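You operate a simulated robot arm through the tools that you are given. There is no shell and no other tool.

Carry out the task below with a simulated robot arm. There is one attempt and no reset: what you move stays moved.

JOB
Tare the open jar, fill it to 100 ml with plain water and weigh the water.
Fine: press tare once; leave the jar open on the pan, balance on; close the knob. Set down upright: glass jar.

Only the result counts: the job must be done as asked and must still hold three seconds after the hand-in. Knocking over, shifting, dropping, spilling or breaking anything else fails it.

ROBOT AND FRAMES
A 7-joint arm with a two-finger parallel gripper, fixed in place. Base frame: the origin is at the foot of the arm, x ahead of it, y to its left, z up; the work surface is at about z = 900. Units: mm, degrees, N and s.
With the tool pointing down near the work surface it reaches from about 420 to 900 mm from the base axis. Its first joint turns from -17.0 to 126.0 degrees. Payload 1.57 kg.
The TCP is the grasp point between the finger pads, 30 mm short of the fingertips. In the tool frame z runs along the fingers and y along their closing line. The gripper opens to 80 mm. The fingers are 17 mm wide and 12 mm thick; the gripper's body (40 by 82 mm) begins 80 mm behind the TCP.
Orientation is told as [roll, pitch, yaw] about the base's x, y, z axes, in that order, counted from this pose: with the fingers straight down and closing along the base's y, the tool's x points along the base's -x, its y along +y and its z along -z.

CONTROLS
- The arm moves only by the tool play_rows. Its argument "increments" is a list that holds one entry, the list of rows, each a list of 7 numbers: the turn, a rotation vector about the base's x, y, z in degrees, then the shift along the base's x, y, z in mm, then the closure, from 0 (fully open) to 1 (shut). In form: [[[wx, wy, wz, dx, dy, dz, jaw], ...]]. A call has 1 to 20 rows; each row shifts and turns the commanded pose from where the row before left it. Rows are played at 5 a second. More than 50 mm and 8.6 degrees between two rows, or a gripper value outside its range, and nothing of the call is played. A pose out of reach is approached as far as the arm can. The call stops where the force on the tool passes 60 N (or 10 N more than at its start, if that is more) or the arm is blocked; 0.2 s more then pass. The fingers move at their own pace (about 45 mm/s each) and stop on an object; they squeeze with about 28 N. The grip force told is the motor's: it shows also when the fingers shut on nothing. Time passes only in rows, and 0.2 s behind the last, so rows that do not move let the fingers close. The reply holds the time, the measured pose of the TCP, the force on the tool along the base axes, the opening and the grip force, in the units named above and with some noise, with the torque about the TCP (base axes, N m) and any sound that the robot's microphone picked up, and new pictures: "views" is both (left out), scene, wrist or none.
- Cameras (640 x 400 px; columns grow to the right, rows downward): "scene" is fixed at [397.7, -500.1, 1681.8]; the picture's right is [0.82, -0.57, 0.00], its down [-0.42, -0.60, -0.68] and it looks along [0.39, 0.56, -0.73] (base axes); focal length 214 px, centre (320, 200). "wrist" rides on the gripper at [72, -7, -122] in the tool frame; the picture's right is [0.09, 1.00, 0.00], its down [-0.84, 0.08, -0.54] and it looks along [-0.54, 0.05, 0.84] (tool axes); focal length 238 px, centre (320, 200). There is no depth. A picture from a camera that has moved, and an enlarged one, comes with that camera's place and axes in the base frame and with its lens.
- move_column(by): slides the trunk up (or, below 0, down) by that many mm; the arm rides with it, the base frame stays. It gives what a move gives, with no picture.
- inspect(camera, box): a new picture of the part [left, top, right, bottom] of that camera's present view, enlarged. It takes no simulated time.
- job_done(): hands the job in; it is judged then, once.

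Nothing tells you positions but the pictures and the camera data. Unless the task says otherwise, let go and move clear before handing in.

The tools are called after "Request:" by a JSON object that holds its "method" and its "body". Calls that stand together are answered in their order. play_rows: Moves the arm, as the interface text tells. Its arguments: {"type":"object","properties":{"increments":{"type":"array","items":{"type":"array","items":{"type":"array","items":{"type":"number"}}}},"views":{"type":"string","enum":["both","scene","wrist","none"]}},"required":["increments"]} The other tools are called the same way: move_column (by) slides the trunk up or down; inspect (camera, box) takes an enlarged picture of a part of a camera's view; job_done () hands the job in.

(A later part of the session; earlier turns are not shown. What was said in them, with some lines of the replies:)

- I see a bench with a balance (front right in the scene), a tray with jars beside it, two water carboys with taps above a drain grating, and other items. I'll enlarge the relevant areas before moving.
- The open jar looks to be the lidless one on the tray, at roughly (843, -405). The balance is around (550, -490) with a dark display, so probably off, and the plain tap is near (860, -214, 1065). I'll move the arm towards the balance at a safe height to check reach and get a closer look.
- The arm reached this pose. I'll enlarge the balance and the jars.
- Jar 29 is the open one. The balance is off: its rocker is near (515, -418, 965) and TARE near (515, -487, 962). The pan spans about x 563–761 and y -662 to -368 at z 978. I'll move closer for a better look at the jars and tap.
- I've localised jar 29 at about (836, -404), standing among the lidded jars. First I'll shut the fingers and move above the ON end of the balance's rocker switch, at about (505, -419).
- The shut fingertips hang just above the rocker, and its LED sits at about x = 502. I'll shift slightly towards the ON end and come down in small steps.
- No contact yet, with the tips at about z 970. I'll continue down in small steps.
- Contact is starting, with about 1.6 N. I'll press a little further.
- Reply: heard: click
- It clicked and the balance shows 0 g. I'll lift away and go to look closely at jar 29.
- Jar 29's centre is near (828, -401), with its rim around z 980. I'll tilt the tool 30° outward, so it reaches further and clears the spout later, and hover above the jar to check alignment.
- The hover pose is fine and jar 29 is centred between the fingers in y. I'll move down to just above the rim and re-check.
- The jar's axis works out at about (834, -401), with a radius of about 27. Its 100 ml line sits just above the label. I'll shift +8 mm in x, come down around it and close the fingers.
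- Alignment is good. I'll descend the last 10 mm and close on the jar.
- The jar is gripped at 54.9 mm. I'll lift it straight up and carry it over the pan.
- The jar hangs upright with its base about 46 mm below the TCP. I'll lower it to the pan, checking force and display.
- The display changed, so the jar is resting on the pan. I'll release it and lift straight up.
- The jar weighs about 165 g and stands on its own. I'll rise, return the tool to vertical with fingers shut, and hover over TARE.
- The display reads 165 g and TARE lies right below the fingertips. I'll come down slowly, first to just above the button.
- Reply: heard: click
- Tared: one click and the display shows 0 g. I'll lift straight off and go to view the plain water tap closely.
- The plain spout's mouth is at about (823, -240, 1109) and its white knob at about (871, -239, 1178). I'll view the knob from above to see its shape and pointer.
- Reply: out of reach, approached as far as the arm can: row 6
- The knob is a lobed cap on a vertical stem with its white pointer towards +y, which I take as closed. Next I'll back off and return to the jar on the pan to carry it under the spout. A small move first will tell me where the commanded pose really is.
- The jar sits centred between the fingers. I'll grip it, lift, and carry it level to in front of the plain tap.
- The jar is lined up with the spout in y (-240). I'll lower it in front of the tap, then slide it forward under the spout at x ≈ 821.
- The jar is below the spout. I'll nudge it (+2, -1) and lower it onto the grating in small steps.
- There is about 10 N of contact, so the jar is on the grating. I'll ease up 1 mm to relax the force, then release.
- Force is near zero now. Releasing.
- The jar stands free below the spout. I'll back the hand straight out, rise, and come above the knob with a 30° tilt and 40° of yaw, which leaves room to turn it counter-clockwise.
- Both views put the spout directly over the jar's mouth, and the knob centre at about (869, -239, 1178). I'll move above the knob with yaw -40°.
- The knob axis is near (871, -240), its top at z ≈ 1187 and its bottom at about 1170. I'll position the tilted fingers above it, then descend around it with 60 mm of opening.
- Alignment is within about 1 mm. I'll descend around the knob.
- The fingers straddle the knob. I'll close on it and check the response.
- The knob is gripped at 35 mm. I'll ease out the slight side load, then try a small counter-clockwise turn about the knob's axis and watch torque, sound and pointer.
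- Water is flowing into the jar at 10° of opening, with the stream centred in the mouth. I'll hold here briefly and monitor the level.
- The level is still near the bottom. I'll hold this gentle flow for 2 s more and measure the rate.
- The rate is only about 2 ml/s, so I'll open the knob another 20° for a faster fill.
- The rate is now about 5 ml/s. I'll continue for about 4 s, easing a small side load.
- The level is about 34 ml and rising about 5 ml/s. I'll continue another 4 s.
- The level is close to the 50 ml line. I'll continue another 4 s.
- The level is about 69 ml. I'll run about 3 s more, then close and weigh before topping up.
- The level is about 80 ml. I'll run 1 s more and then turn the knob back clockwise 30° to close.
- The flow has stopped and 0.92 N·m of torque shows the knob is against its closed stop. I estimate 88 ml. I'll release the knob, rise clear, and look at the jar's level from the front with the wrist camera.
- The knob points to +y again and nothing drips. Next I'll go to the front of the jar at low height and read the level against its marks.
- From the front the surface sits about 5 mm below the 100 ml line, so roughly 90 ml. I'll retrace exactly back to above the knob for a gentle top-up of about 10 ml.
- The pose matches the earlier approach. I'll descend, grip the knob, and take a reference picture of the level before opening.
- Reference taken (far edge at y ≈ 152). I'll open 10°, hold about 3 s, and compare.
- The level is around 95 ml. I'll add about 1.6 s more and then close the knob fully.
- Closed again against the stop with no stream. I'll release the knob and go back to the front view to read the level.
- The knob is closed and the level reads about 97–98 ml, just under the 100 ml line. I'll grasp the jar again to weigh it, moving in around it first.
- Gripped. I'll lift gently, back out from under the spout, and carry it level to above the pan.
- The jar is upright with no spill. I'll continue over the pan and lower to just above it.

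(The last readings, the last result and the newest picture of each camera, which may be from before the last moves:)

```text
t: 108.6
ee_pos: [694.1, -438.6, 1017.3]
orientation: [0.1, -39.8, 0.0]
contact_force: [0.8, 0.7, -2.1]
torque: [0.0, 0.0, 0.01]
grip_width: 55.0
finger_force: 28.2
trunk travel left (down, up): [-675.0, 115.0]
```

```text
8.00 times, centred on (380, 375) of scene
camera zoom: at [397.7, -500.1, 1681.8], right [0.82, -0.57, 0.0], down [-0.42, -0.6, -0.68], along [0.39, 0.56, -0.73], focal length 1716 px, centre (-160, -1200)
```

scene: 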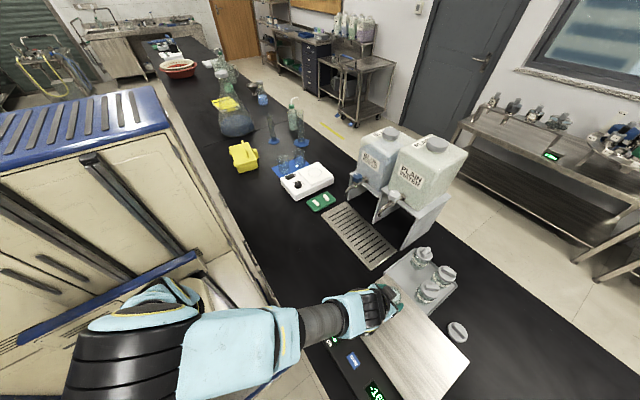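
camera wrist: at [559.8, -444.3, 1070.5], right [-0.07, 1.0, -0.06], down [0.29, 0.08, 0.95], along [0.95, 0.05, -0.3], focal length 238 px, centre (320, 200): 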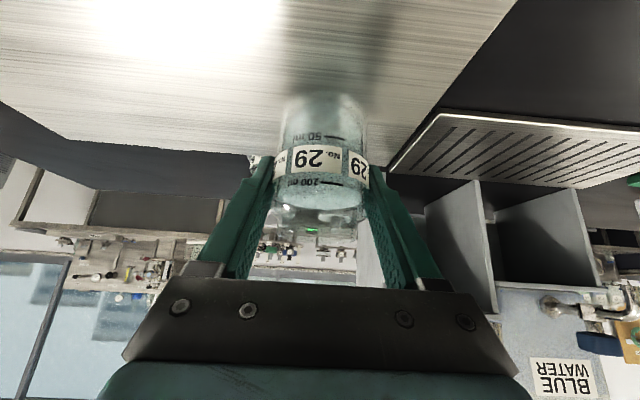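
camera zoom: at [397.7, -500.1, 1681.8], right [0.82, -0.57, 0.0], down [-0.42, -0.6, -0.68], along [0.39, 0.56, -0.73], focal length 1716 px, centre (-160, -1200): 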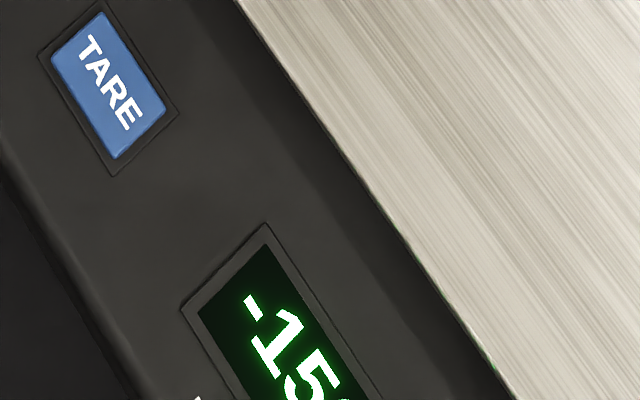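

The jar just touches the pan. I'll lower another fraction of a millimetre and then release.

Request:
{"method": "play_rows", "body": {"increments": [[[0, 0, 0, 0, 0, -0.6, 1], [0, 0, 0, 0, 0, 0, 1]]], "views": "none"}}

Request:
{"method": "inspect", "body": {"camera": "scene", "box": [350, 350, 410, 400]}}

```text
t: 109.2
ee_pos: [693.0, -438.3, 1017.5]
orientation: [-0.1, -40.0, 0.0]
contact_force: [-1.2, 0.4, 0.9]
torque: [0.02, 0.06, 0.03]
grip_width: 55.2
finger_force: 28.2
trunk travel left (down, up): [-675.0, 115.0]
```

```text
8.00 times, centred on (380, 375) of scene
camera zoom: at [397.7, -500.1, 1681.8], right [0.82, -0.57, 0.0], down [-0.42, -0.6, -0.68], along [0.39, 0.56, -0.73], focal length 1716 px, centre (-160, -1200)
```

zoom: 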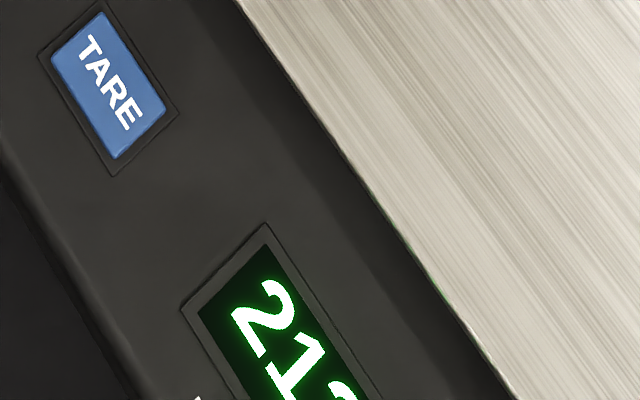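

Request:
{"method": "play_rows", "body": {"increments": [[[0, 0, 0, 0, 0, 0, 0.29], [0, 0, 0, 0, 0, 0, 0.2], [0, 0, 0, 0, 0, 0, 0.1], [0, 0, 0, 0, 0, 0, 0.1]]], "views": "wrist"}}

Request:
{"method": "inspect", "body": {"camera": "scene", "box": [350, 350, 410, 400]}}

Request:
{"method": "inspect", "body": {"camera": "wrist", "box": [240, 80, 400, 260]}}

```text
t: 110.2
ee_pos: [694.0, -438.5, 1016.5]
orientation: [0.0, -40.0, 0.1]
contact_force: [-0.6, -1.1, -0.1]
torque: [-0.01, -0.04, -0.01]
grip_width: 71.9
finger_force: 0.0
trunk travel left (down, up): [-675.0, 115.0]
camera wrist: at [559.6, -445.2, 1063.9], right [-0.07, 1.0, -0.06], down [0.29, 0.08, 0.95], along [0.95, 0.05, -0.3], focal length 238 px, centre (320, 200)
```

wrist: 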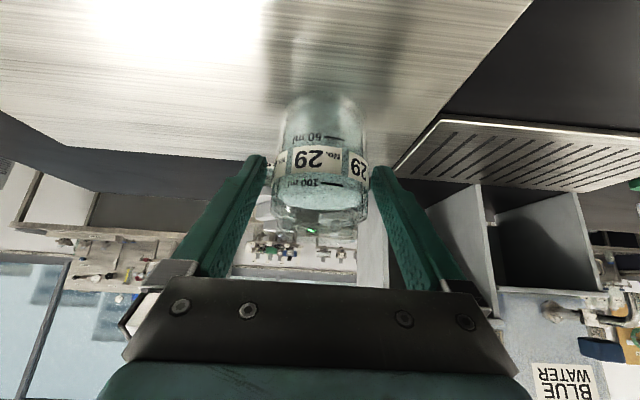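

```text
8.00 times, centred on (380, 375) of scene
camera zoom: at [397.7, -500.1, 1681.8], right [0.82, -0.57, 0.0], down [-0.42, -0.6, -0.68], along [0.39, 0.56, -0.73], focal length 1716 px, centre (-160, -1200)
```

zoom: 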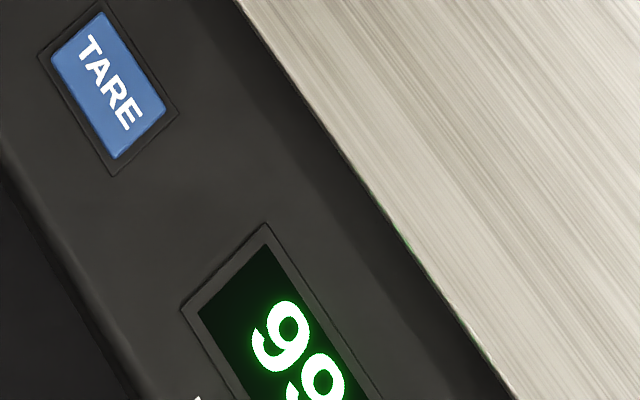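

```text
2.22 times, centred on (320, 170) of wrist
camera zoom: at [559.6, -445.2, 1063.9], right [-0.07, 1.0, -0.06], down [0.29, 0.08, 0.95], along [0.95, 0.05, -0.3], focal length 530 px, centre (320, 267)
```

zoom: 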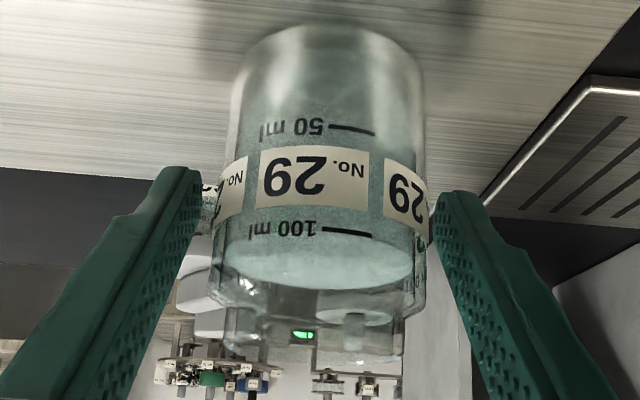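

The display reads about 98–99 g with the jar standing free. I'll rise straight up, back clear, and read the display properly.

Request:
{"method": "play_rows", "body": {"increments": [[[0, 0, 0, 0, 0, 20, 0.1], [0, 0, 0, 0, 0, 35, 0.1], [0, 0, 0, 0, 0, 45, 0.1], [0, 0, 0, 0, 0, 45, 0.1], [0, 8, 0, -40, 0, 20, 0.1], [0, 8, 0, -40, 0, 20, 0.1], [0, 8, 0, -40, 0, 20, 0.1], [0, 8, 0, -40, 0, 20, 0.1], [0, 8, 0, -30, 0, 20, 0.1], [0, 0, 0, 0, 0, 0, 0.1]]], "views": "both"}}

Request:
{"method": "inspect", "body": {"camera": "wrist", "box": [180, 60, 420, 210]}}

Request:
{"method": "inspect", "body": {"camera": "scene", "box": [340, 120, 480, 330]}}

```text
t: 112.4
ee_pos: [504.5, -439.5, 1263.1]
orientation: [-0.1, 0.2, 0.0]
contact_force: [-0.5, 0.2, -0.3]
torque: [0.03, 0.01, 0.03]
grip_width: 72.1
finger_force: 0.0
trunk travel left (down, up): [-675.0, 115.0]
camera wrist: at [431.7, -445.8, 1384.5], right [-0.09, 1.0, 0.0], down [0.84, 0.08, 0.54], along [0.54, 0.05, -0.84], focal length 238 px, centre (320, 200)
```

scene: 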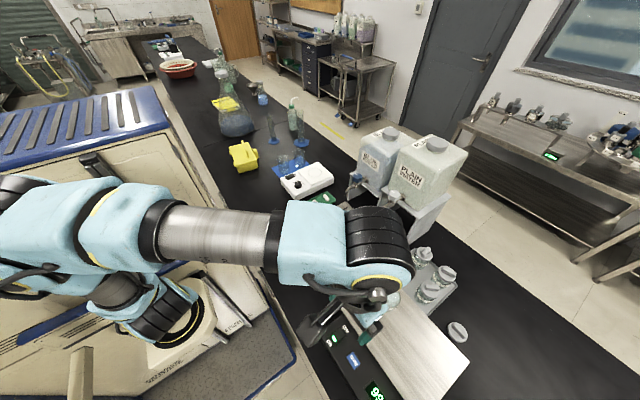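
wrist: 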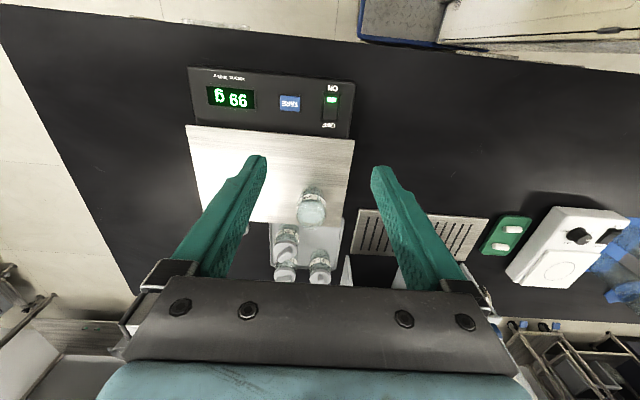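

```text
2.67 times, centred on (300, 135) of wrist
camera zoom: at [431.7, -445.8, 1384.5], right [-0.09, 1.0, 0.0], down [0.84, 0.08, 0.54], along [0.54, 0.05, -0.84], focal length 636 px, centre (373, 373)
```

zoom: 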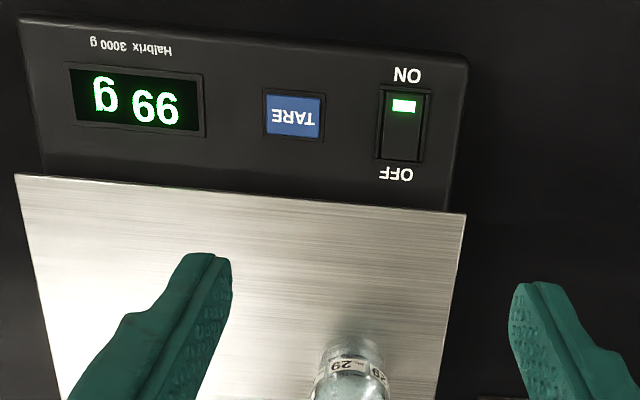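

```text
1.90 times, centred on (410, 225) of scene
camera zoom: at [397.7, -500.1, 1681.8], right [0.82, -0.57, 0.0], down [-0.42, -0.6, -0.68], along [0.39, 0.56, -0.73], focal length 408 px, centre (149, 152)
```

zoom: 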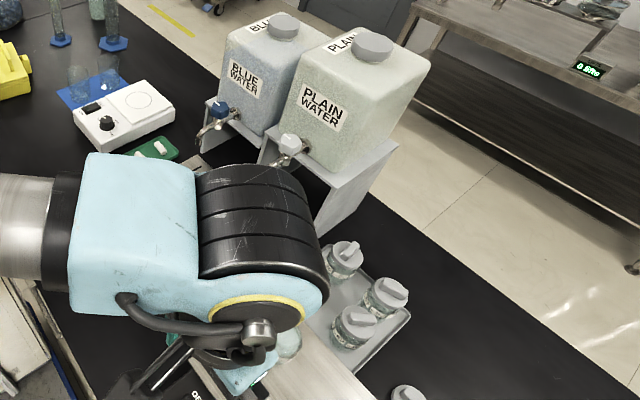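

The balance reads 99 g with the jar open on the pan and the knob pointing closed. I'll move the arm well clear and do a last check of the tap and jar.

Request:
{"method": "play_rows", "body": {"increments": [[[0, 0, 0, 0, 40, 15, 0.1], [0, 0, 0, 0, 45, 15, 0.1], [0, 0, 0, 0, 45, 15, 0.1], [0, 0, 0, 0, 45, 15, 0.1], [0, 0, 0, 0, 45, 15, 0.1], [0, 0, 0, 0, 45, 15, 0.1], [0, 0, 0, 0, 45, 15, 0.1], [0, 0, 0, 0, 0, 0, 0.1]]], "views": "both"}}

Request:
{"method": "inspect", "body": {"camera": "scene", "box": [340, 130, 480, 270]}}

Request:
{"method": "inspect", "body": {"camera": "scene", "box": [310, 250, 480, 400]}}

```text
t: 114.2
ee_pos: [503.8, -128.2, 1367.3]
orientation: [0.0, 0.1, 0.0]
contact_force: [-0.2, -0.4, -0.7]
torque: [0.02, 0.02, 0.02]
grip_width: 72.0
finger_force: 0.1
trunk travel left (down, up): [-675.0, 115.0]
camera wrist: at [431.6, -134.1, 1488.2], right [-0.09, 1.0, 0.0], down [0.84, 0.08, 0.54], along [0.54, 0.05, -0.84], focal length 238 px, centre (320, 200)
```

scene: 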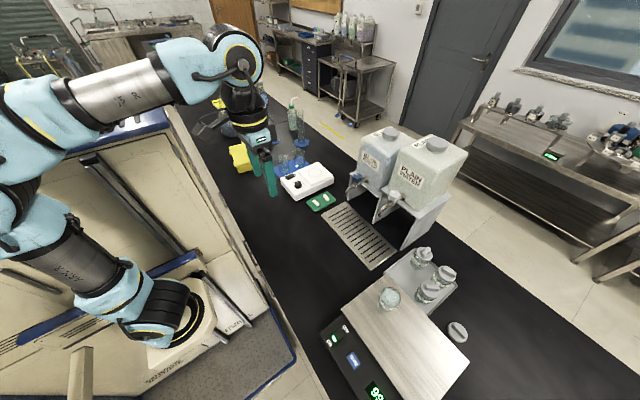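
wrist: 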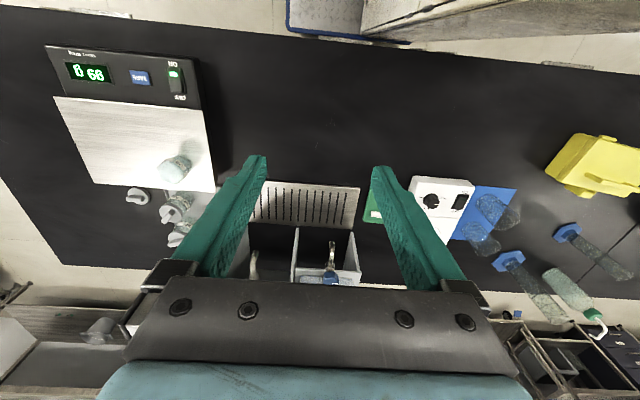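

```text
2.86 times, centred on (410, 200) of scene
camera zoom: at [397.7, -500.1, 1681.8], right [0.82, -0.57, 0.0], down [-0.42, -0.6, -0.68], along [0.39, 0.56, -0.73], focal length 613 px, centre (63, 200)
```

zoom: 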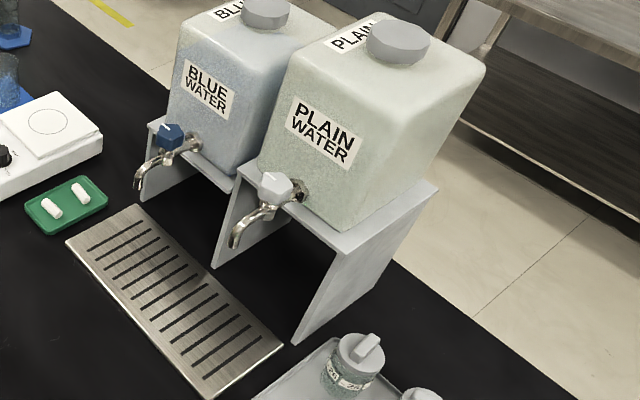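

```text
2.67 times, centred on (395, 325) of scene
camera zoom: at [397.7, -500.1, 1681.8], right [0.82, -0.57, 0.0], down [-0.42, -0.6, -0.68], along [0.39, 0.56, -0.73], focal length 572 px, centre (120, -133)
```

zoom: 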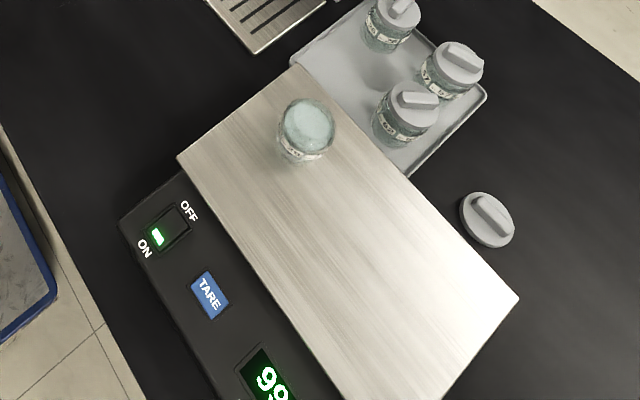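

Everything checks out. Open jar 29 stands upright on the pan with the balance on and reading 99 g. The plain-water knob is closed with no drip, and nothing else has moved. The arm is clear, so I'm handing in.

Request:
{"method": "job_done", "body": {}}

```text
The job is handed in.
```

I've handed the job in. Jar 29, the open one, stands upright on the balance pan with about 99 ml of plain water in it. I don't know how it was judged: the hand-in gave no verdict.

- **Weight:** the balance is on and reads 99 g for the water. I pressed tare once, with the empty 165 g jar on the pan.
- **Fill level:** I topped it up once and stopped just short of the 100 ml line. The 99 g reading puts it about 1 ml under.
- **Tap:** the plain water knob is turned back against its closed stop, and no drip was visible.
- **Surroundings:** I saw no spills, the other jars, lid and equipment look undisturbed in the last pictures, and the arm is clear of the bench items.
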